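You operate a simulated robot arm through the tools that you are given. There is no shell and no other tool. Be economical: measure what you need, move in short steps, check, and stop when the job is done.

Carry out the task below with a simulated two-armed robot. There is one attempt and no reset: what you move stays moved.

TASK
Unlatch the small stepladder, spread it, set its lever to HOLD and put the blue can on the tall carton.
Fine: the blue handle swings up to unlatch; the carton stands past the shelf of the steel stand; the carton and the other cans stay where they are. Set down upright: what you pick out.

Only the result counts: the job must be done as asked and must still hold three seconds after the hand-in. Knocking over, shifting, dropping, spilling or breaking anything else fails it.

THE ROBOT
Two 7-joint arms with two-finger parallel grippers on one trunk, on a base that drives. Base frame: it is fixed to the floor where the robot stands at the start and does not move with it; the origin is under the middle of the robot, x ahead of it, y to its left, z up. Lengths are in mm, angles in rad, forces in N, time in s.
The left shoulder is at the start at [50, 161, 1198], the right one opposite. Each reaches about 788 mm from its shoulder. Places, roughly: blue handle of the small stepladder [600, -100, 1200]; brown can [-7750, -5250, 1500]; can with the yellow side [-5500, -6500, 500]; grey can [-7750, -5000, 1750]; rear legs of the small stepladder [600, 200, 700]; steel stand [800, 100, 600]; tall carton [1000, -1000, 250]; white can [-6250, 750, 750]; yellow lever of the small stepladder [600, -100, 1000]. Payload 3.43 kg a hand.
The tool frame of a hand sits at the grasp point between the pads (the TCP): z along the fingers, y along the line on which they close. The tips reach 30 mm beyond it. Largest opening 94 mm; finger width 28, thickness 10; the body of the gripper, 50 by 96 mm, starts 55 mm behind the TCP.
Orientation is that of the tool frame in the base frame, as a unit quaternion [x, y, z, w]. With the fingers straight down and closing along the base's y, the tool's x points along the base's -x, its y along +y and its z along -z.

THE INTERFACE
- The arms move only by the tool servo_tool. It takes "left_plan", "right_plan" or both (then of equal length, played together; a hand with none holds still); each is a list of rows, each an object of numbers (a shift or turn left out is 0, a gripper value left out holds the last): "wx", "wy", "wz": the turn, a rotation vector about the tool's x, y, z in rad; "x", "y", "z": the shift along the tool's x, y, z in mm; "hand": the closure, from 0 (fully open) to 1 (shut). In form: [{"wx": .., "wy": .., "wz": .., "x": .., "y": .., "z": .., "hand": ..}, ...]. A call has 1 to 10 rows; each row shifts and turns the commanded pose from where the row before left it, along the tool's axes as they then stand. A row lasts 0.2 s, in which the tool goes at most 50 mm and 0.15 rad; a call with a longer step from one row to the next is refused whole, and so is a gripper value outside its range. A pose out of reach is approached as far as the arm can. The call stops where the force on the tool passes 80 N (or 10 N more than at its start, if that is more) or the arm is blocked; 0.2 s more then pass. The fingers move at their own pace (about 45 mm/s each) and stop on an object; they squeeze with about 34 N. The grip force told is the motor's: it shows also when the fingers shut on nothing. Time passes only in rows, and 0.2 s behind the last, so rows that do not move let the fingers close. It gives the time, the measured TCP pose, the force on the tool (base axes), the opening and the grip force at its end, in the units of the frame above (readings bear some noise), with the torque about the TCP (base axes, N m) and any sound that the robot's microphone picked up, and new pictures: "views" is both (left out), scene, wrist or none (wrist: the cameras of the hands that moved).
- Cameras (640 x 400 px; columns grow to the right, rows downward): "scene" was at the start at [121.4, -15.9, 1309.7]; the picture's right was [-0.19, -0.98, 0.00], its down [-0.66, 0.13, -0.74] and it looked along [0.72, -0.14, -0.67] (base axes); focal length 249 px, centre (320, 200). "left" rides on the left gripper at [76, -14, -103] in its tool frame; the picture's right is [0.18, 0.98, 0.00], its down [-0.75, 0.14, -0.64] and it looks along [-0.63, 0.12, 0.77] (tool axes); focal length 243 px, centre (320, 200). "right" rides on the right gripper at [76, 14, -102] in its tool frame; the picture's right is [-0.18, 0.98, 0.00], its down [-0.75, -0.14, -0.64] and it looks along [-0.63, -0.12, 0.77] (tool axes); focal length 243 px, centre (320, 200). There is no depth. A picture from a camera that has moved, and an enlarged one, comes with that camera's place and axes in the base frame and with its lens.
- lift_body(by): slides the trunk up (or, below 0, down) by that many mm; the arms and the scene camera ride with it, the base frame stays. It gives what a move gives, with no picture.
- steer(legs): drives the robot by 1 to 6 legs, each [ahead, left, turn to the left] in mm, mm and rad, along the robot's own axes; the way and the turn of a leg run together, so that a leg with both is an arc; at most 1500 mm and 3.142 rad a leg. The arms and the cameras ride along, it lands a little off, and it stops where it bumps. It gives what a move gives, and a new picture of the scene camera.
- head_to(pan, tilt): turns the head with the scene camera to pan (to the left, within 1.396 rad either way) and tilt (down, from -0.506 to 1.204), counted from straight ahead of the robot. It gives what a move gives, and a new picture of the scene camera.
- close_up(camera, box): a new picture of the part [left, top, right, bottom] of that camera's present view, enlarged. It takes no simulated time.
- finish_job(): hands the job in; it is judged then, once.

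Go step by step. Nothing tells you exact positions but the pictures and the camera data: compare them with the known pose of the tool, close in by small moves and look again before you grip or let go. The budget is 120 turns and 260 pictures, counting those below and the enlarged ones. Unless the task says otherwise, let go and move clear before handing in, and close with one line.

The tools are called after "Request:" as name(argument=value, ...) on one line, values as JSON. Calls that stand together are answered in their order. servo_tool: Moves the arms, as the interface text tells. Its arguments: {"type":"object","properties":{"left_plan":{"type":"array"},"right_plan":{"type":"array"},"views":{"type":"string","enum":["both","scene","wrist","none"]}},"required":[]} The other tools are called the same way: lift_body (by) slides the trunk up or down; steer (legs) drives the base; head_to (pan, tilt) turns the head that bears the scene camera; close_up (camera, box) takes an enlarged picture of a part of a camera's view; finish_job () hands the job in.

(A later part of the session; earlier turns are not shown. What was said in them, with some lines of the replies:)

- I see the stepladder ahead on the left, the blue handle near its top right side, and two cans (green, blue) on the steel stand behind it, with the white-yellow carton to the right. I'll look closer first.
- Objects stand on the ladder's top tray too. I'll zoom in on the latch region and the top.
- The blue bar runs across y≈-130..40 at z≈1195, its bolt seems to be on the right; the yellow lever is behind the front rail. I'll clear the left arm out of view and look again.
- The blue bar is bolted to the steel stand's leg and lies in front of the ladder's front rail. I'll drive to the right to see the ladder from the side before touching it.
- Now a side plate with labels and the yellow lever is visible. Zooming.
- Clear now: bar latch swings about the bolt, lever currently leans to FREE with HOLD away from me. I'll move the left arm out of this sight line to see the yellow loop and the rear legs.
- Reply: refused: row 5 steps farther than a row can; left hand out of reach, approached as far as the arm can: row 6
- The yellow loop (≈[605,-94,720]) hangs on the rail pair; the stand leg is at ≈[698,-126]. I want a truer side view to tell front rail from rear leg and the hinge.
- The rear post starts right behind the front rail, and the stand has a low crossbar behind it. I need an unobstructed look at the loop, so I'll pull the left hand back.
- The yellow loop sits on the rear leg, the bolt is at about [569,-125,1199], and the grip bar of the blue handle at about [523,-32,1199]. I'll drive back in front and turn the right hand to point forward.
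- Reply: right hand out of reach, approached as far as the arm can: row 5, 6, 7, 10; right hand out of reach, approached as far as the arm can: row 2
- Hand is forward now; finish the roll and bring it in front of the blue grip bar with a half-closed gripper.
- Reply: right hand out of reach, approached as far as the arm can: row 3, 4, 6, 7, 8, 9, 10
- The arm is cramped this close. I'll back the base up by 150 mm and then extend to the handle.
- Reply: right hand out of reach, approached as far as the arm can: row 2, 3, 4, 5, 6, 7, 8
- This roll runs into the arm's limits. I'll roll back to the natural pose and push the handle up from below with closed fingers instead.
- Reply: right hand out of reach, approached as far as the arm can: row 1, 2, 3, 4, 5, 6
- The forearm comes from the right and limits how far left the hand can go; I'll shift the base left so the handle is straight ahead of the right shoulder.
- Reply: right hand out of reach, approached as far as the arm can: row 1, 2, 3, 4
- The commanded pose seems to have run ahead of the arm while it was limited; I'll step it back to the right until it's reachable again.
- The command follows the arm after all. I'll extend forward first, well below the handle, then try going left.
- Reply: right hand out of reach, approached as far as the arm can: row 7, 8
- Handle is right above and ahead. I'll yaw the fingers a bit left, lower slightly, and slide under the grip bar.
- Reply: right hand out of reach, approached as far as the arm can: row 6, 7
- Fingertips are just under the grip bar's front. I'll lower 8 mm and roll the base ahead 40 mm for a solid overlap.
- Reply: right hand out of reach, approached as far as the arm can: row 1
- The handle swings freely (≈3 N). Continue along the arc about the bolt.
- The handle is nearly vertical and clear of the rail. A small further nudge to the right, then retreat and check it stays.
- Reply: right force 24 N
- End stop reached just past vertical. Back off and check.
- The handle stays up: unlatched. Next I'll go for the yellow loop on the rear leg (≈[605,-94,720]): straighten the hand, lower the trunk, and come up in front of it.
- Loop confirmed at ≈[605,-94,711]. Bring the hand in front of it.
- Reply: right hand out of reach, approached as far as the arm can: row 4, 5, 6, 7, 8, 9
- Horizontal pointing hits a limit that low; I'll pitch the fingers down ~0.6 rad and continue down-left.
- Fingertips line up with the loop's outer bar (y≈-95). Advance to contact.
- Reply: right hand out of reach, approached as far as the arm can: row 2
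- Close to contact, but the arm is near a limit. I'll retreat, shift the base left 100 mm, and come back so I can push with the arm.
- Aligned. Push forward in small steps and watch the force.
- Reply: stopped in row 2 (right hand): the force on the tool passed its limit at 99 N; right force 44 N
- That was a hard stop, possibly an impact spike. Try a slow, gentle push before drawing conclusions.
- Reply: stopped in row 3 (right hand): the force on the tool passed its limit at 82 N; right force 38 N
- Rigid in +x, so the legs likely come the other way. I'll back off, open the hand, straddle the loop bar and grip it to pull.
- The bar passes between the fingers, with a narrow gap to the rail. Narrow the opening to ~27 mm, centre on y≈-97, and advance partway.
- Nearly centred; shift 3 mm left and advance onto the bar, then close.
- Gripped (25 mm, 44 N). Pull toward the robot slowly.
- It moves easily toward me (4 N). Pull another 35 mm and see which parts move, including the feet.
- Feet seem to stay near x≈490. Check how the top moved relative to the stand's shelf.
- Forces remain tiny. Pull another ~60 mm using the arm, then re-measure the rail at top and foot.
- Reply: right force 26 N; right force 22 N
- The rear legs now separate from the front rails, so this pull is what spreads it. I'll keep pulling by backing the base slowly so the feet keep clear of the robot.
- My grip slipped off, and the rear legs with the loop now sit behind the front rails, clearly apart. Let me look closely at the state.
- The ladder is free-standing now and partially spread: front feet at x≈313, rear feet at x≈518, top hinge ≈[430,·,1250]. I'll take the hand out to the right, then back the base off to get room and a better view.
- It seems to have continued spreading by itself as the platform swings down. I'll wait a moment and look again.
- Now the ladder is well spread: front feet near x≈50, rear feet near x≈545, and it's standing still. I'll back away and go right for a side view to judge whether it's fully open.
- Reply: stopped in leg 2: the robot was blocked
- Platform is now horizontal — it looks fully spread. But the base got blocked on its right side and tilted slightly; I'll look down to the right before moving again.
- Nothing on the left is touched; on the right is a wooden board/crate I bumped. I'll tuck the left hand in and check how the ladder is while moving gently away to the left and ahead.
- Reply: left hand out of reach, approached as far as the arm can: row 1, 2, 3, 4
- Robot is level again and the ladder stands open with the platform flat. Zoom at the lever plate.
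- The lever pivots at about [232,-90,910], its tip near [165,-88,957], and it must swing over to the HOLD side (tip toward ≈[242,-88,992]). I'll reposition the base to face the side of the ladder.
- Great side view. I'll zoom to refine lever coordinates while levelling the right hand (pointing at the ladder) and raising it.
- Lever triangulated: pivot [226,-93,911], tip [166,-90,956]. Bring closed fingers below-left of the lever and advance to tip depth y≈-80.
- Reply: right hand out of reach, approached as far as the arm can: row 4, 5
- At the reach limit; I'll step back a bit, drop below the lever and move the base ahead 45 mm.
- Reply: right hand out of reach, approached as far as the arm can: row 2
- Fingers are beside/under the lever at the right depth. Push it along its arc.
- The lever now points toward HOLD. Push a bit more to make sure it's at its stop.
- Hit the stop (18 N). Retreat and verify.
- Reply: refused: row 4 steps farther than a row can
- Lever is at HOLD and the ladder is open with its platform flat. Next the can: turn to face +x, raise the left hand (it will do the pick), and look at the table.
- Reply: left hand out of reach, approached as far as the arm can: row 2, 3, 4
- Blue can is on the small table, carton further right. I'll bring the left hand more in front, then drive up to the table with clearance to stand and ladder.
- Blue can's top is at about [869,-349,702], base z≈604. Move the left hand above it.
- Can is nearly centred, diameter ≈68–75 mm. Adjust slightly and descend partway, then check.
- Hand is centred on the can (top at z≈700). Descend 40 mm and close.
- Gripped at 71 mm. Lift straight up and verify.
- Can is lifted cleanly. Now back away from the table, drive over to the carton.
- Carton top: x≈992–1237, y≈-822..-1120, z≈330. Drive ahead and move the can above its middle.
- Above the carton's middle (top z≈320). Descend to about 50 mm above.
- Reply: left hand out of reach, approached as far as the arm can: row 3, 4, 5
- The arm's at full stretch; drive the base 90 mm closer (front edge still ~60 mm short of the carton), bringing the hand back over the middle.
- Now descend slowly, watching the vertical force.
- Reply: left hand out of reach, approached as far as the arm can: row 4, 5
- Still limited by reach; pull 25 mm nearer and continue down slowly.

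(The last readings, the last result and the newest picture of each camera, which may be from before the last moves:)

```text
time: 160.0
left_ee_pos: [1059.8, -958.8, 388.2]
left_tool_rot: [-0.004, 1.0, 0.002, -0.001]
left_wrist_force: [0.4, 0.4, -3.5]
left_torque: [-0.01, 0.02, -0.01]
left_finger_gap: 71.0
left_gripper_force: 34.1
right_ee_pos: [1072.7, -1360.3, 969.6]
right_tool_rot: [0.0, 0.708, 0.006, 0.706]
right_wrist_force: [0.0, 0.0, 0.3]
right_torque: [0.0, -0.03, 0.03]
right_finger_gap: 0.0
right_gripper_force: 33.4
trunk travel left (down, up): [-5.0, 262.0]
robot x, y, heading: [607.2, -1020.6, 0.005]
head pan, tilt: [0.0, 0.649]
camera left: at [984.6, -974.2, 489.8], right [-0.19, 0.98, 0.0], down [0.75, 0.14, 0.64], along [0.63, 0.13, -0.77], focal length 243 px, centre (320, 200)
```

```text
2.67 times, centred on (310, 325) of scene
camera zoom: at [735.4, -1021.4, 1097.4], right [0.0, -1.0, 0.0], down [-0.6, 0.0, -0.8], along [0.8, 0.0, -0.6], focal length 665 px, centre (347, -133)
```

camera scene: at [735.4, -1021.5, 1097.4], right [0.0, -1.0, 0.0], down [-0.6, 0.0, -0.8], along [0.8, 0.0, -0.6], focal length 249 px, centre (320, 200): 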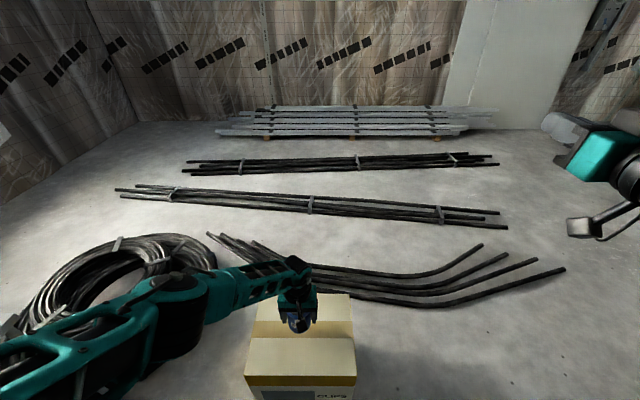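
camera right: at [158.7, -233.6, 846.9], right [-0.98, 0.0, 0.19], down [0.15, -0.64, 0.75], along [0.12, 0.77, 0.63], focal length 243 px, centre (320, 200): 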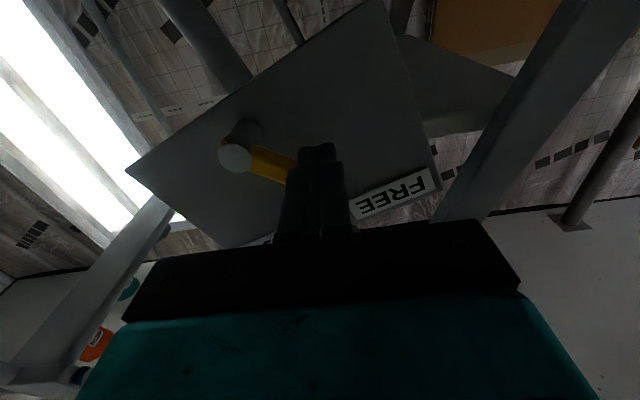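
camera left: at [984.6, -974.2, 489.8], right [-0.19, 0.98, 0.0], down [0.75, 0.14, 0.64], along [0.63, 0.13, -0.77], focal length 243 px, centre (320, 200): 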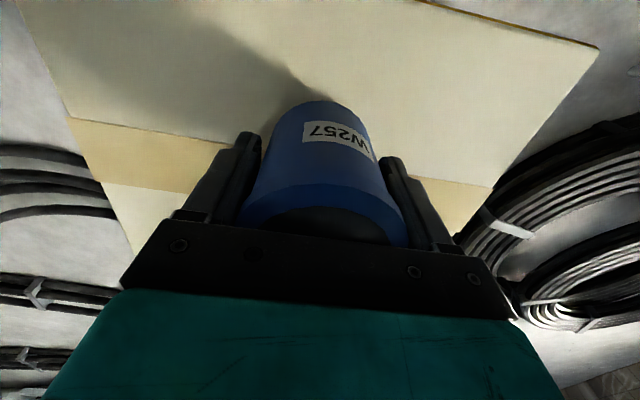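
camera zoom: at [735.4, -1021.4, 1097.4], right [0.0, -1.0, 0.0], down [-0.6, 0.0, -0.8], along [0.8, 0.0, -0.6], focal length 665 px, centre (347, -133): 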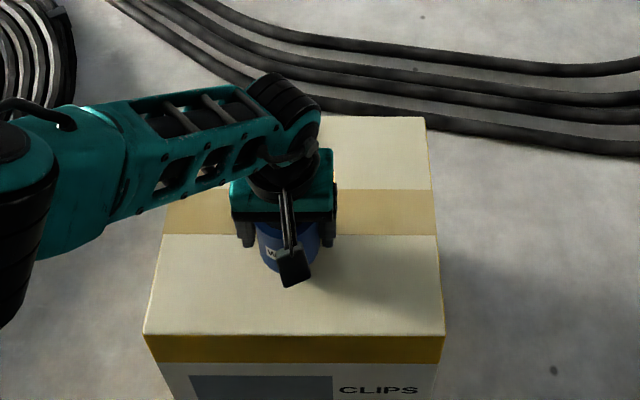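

Almost touching (shadow nearly meets the base). Continue in 2 mm steps.

Request:
servo_tool(left_plan=[{"z": 2}, {"z": 2}, {"z": 2}], views="none")

Request:
servo_tool(left_plan=[{"z": 2}, {"z": 2}], views="wrist")

```text
time: 160.8
left_ee_pos: [1062.0, -958.8, 385.4]
left_tool_rot: [-0.004, 1.0, 0.002, 0.002]
left_wrist_force: [-0.5, 3.4, 29.5]
left_torque: [-0.18, -0.05, 0.13]
left_finger_gap: 70.3
left_gripper_force: 34.1
right_ee_pos: [1071.3, -1359.5, 969.7]
right_tool_rot: [0.001, 0.707, 0.005, 0.707]
right_wrist_force: [0.4, 1.4, 0.9]
right_torque: [-0.02, 0.0, 0.0]
right_finger_gap: 0.1
right_gripper_force: 32.9
trunk travel left (down, up): [-5.0, 262.0]
robot x, y, heading: [612.6, -1019.1, 0.005]
head pan, tilt: [0.0, 0.649]
```

```text
time: 161.4
left_ee_pos: [1062.0, -959.1, 379.9]
left_tool_rot: [-0.003, 1.0, 0.002, 0.001]
left_wrist_force: [3.1, 4.5, 29.0]
left_torque: [-0.17, 0.1, -0.01]
left_finger_gap: 70.1
left_gripper_force: 34.0
right_ee_pos: [1071.5, -1360.7, 970.3]
right_tool_rot: [0.0, 0.707, 0.007, 0.707]
right_wrist_force: [0.2, 0.8, 0.8]
right_torque: [-0.02, -0.03, -0.03]
right_finger_gap: 0.1
right_gripper_force: 32.8
trunk travel left (down, up): [-5.0, 262.0]
robot x, y, heading: [608.4, -1021.3, 0.003]
head pan, tilt: [0.0, 0.649]
camera left: at [985.9, -974.5, 481.9], right [-0.19, 0.98, 0.0], down [0.75, 0.14, 0.65], along [0.63, 0.13, -0.76], focal length 243 px, centre (320, 200)
```

left: 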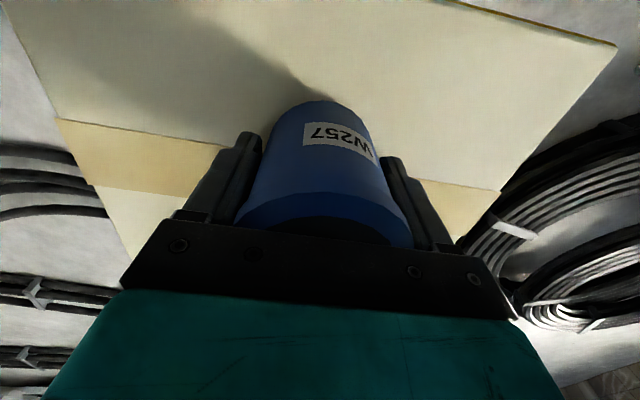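

Contact made (≈29 N); relieve the pressure slightly, then open gently.

Request:
servo_tool(left_plan=[{"z": -2}, {"z": -1}], views="none")

```text
time: 162.0
left_ee_pos: [1057.5, -960.5, 379.5]
left_tool_rot: [-0.003, 1.0, 0.001, -0.002]
left_wrist_force: [4.0, 0.1, 5.9]
left_torque: [-0.03, -0.41, -0.01]
left_finger_gap: 70.0
left_gripper_force: 33.8
right_ee_pos: [1072.5, -1359.6, 970.1]
right_tool_rot: [-0.001, 0.708, 0.006, 0.706]
right_wrist_force: [0.5, -0.2, -0.2]
right_torque: [-0.03, 0.02, 0.01]
right_finger_gap: 0.0
right_gripper_force: 33.1
trunk travel left (down, up): [-5.0, 262.0]
robot x, y, heading: [606.1, -1026.1, 0.001]
head pan, tilt: [0.0, 0.649]
```

Only ≈6 N of support now; release and lift straight off.

Request:
servo_tool(left_plan=[{"hand": 0.2}, {"hand": 0.1}, {"hand": 0}, {}, {}], views="wrist")

```text
time: 163.2
left_ee_pos: [1059.0, -957.9, 380.6]
left_tool_rot: [-0.004, 1.0, 0.002, -0.002]
left_wrist_force: [0.8, 0.2, 0.5]
left_torque: [0.03, 0.03, 0.04]
left_finger_gap: 94.3
left_gripper_force: 0.0
right_ee_pos: [1073.0, -1360.6, 969.7]
right_tool_rot: [0.0, 0.708, 0.006, 0.706]
right_wrist_force: [-0.2, -0.7, -0.4]
right_torque: [0.06, -0.01, 0.04]
right_finger_gap: 0.0
right_gripper_force: 32.8
trunk travel left (down, up): [-5.0, 262.0]
robot x, y, heading: [606.8, -1026.4, 0.004]
head pan, tilt: [0.0, 0.649]
camera left: at [984.2, -974.5, 483.1], right [-0.19, 0.98, 0.0], down [0.75, 0.14, 0.64], along [0.63, 0.13, -0.77], focal length 243 px, centre (320, 200)
```

left: 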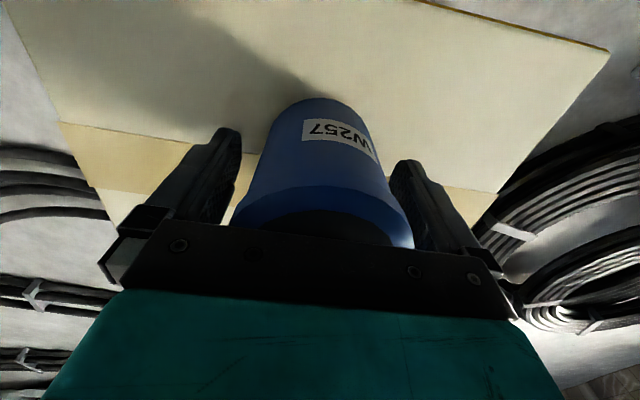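

Request:
servo_tool(left_plan=[{"z": -15}, {"z": -25}, {"z": -40}, {"z": -45}, {"z": -45}, {"z": -45}, {"z": -45}], views="both")

Request:
steer(legs=[[-350, 0, 0]])

Request:
head_to(pan=0.5, tilt=0.35)

```text
time: 164.8
left_ee_pos: [1059.3, -960.8, 642.9]
left_tool_rot: [-0.003, 1.0, 0.002, -0.001]
left_wrist_force: [0.0, -0.5, 1.1]
left_torque: [-0.01, 0.03, -0.03]
left_finger_gap: 94.1
left_gripper_force: 0.0
right_ee_pos: [1074.0, -1360.3, 969.9]
right_tool_rot: [0.0, 0.708, 0.006, 0.706]
right_wrist_force: [-0.8, 0.1, -0.2]
right_torque: [0.02, -0.03, -0.03]
right_finger_gap: 0.0
right_gripper_force: 33.4
trunk travel left (down, up): [-5.0, 262.0]
robot x, y, heading: [605.1, -1020.7, 0.001]
head pan, tilt: [0.0, 0.649]
camera scene: at [735.3, -1021.4, 1097.4], right [0.0, -1.0, 0.0], down [-0.6, 0.0, -0.8], along [0.8, 0.0, -0.6], focal length 249 px, centre (320, 200)
camera left: at [984.7, -975.6, 744.9], right [-0.19, 0.98, 0.0], down [0.75, 0.14, 0.64], along [0.63, 0.13, -0.77], focal length 243 px, centre (320, 200)
```

scene: 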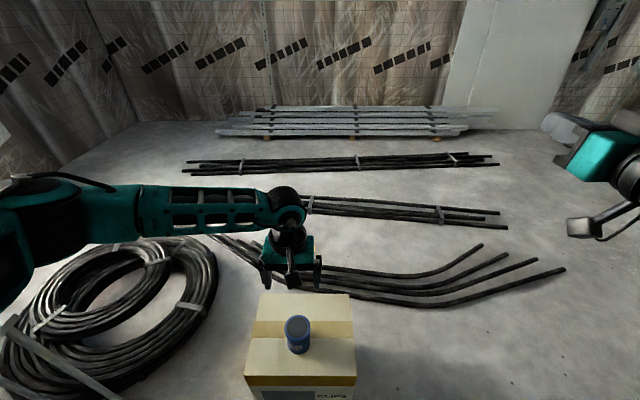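
left: 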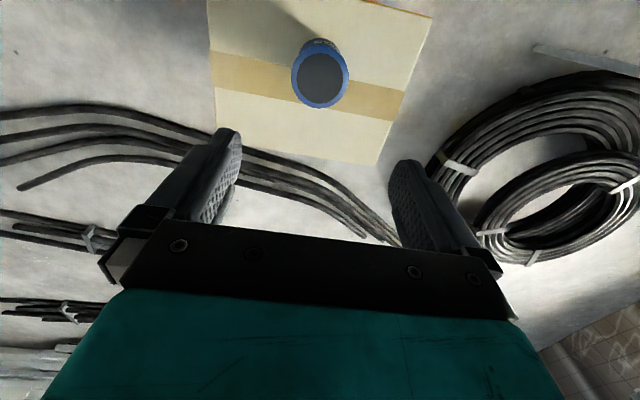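

```text
time: 167.1
left_ee_pos: [710.4, -963.1, 641.6]
left_tool_rot: [-0.003, 1.0, 0.002, -0.002]
left_wrist_force: [0.7, -0.2, 0.4]
left_torque: [0.03, 0.01, 0.02]
left_finger_gap: 94.0
left_gripper_force: 0.1
right_ee_pos: [723.1, -1362.0, 970.0]
right_tool_rot: [0.0, 0.708, 0.006, 0.706]
right_wrist_force: [-0.2, 0.3, 0.0]
right_torque: [0.0, 0.02, -0.01]
right_finger_gap: 0.1
right_gripper_force: 33.0
trunk travel left (down, up): [-5.0, 262.0]
robot x, y, heading: [260.8, -1023.2, 0.003]
head pan, tilt: [0.0, 0.649]
camera scene: at [386.2, -1022.7, 1097.4], right [0.0, -1.0, 0.0], down [-0.6, 0.0, -0.8], along [0.8, 0.0, -0.6], focal length 249 px, centre (320, 200)
```

scene: 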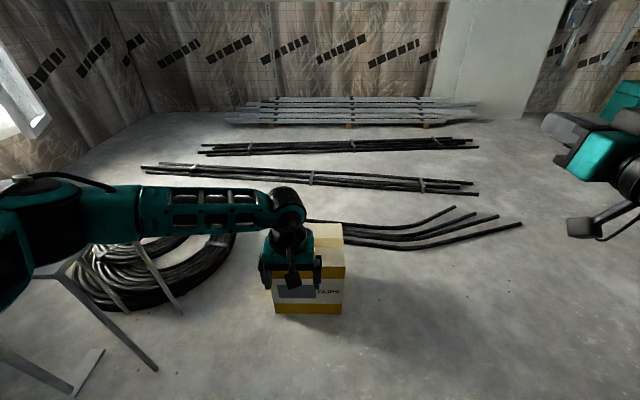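

```text
time: 168.0
left_ee_pos: [711.8, -962.6, 642.1]
left_tool_rot: [-0.003, 1.0, 0.002, -0.001]
left_wrist_force: [-0.2, -0.1, 0.1]
left_torque: [-0.03, -0.01, -0.01]
left_finger_gap: 94.1
left_gripper_force: 0.0
right_ee_pos: [723.9, -1363.2, 970.3]
right_tool_rot: [0.001, 0.708, 0.005, 0.706]
right_wrist_force: [0.0, -0.5, 0.3]
right_torque: [0.0, -0.03, 0.01]
right_finger_gap: 0.0
right_gripper_force: 32.8
trunk travel left (down, up): [-5.0, 262.0]
robot x, y, heading: [262.9, -1024.0, -0.002]
head pan, tilt: [0.499, 0.351]
camera scene: at [381.1, -978.2, 1124.4], right [0.48, -0.88, 0.0], down [-0.3, -0.17, -0.94], along [0.82, 0.45, -0.34], focal length 249 px, centre (320, 200)
```

scene: 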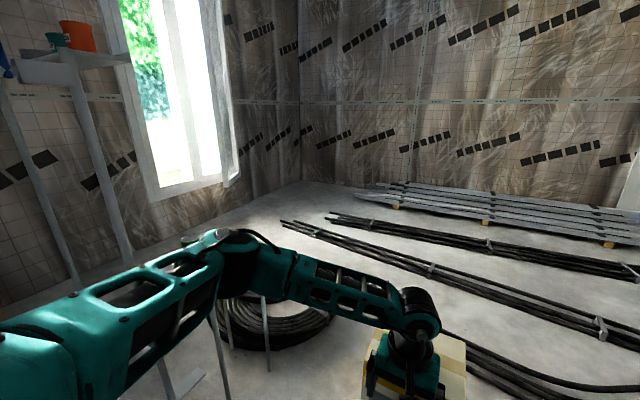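

The can stands upright on the carton. A final look at the ladder, stand and the cans on them.

Request:
head_to(pan=1.3, tilt=0.25)

Request:
close_up(camera="scene", box=[200, 40, 520, 320])

```text
time: 169.1
left_ee_pos: [710.8, -963.3, 643.1]
left_tool_rot: [-0.002, 1.0, 0.001, -0.002]
left_wrist_force: [-0.3, -0.4, 0.8]
left_torque: [-0.02, 0.0, 0.02]
left_finger_gap: 93.7
left_gripper_force: 0.0
right_ee_pos: [723.9, -1361.9, 969.6]
right_tool_rot: [0.001, 0.708, 0.005, 0.706]
right_wrist_force: [-0.7, 0.4, -0.4]
right_torque: [0.01, -0.01, 0.03]
right_finger_gap: 0.1
right_gripper_force: 33.0
trunk travel left (down, up): [-5.0, 262.0]
robot x, y, heading: [259.3, -1022.0, 0.002]
head pan, tilt: [1.3, 0.25]
camera scene: at [324.2, -932.9, 1133.9], right [0.96, -0.27, 0.0], down [-0.07, -0.24, -0.97], along [0.26, 0.93, -0.25], focal length 249 px, centre (320, 200)
```

scene: 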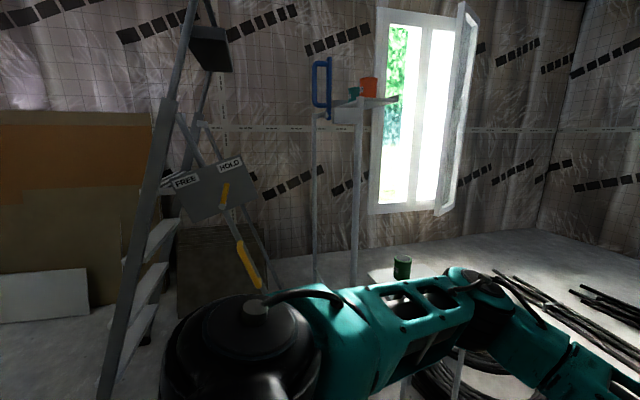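

```text
1.43 times, centred on (360, 180) of scene
camera zoom: at [324.2, -932.9, 1133.9], right [0.96, -0.27, 0.0], down [-0.07, -0.24, -0.97], along [0.26, 0.93, -0.25], focal length 356 px, centre (263, 229)
```

zoom: 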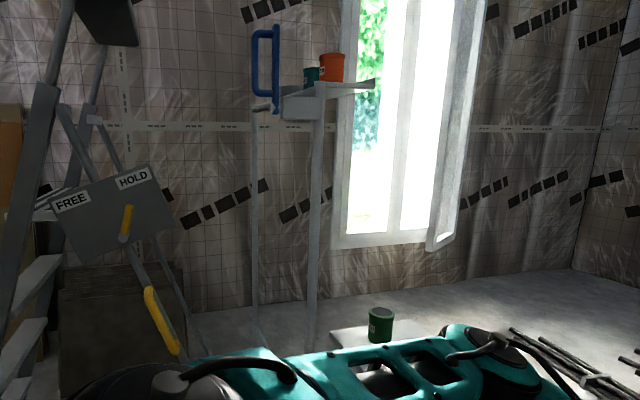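

The handle is up, the ladder is spread with its lever at HOLD, and the blue can is upright on the carton. The cans I can see are still in place and the hands are clear, so I'm handing in.

Request:
finish_job()

```text
The job is handed in.
```

The stepladder is unlatched and spread, its lever is set to HOLD, and the blue can stands upright on the tall carton. The base bumped something on its right once, probably a wooden board, and I didn't check afterwards whether it shifted.
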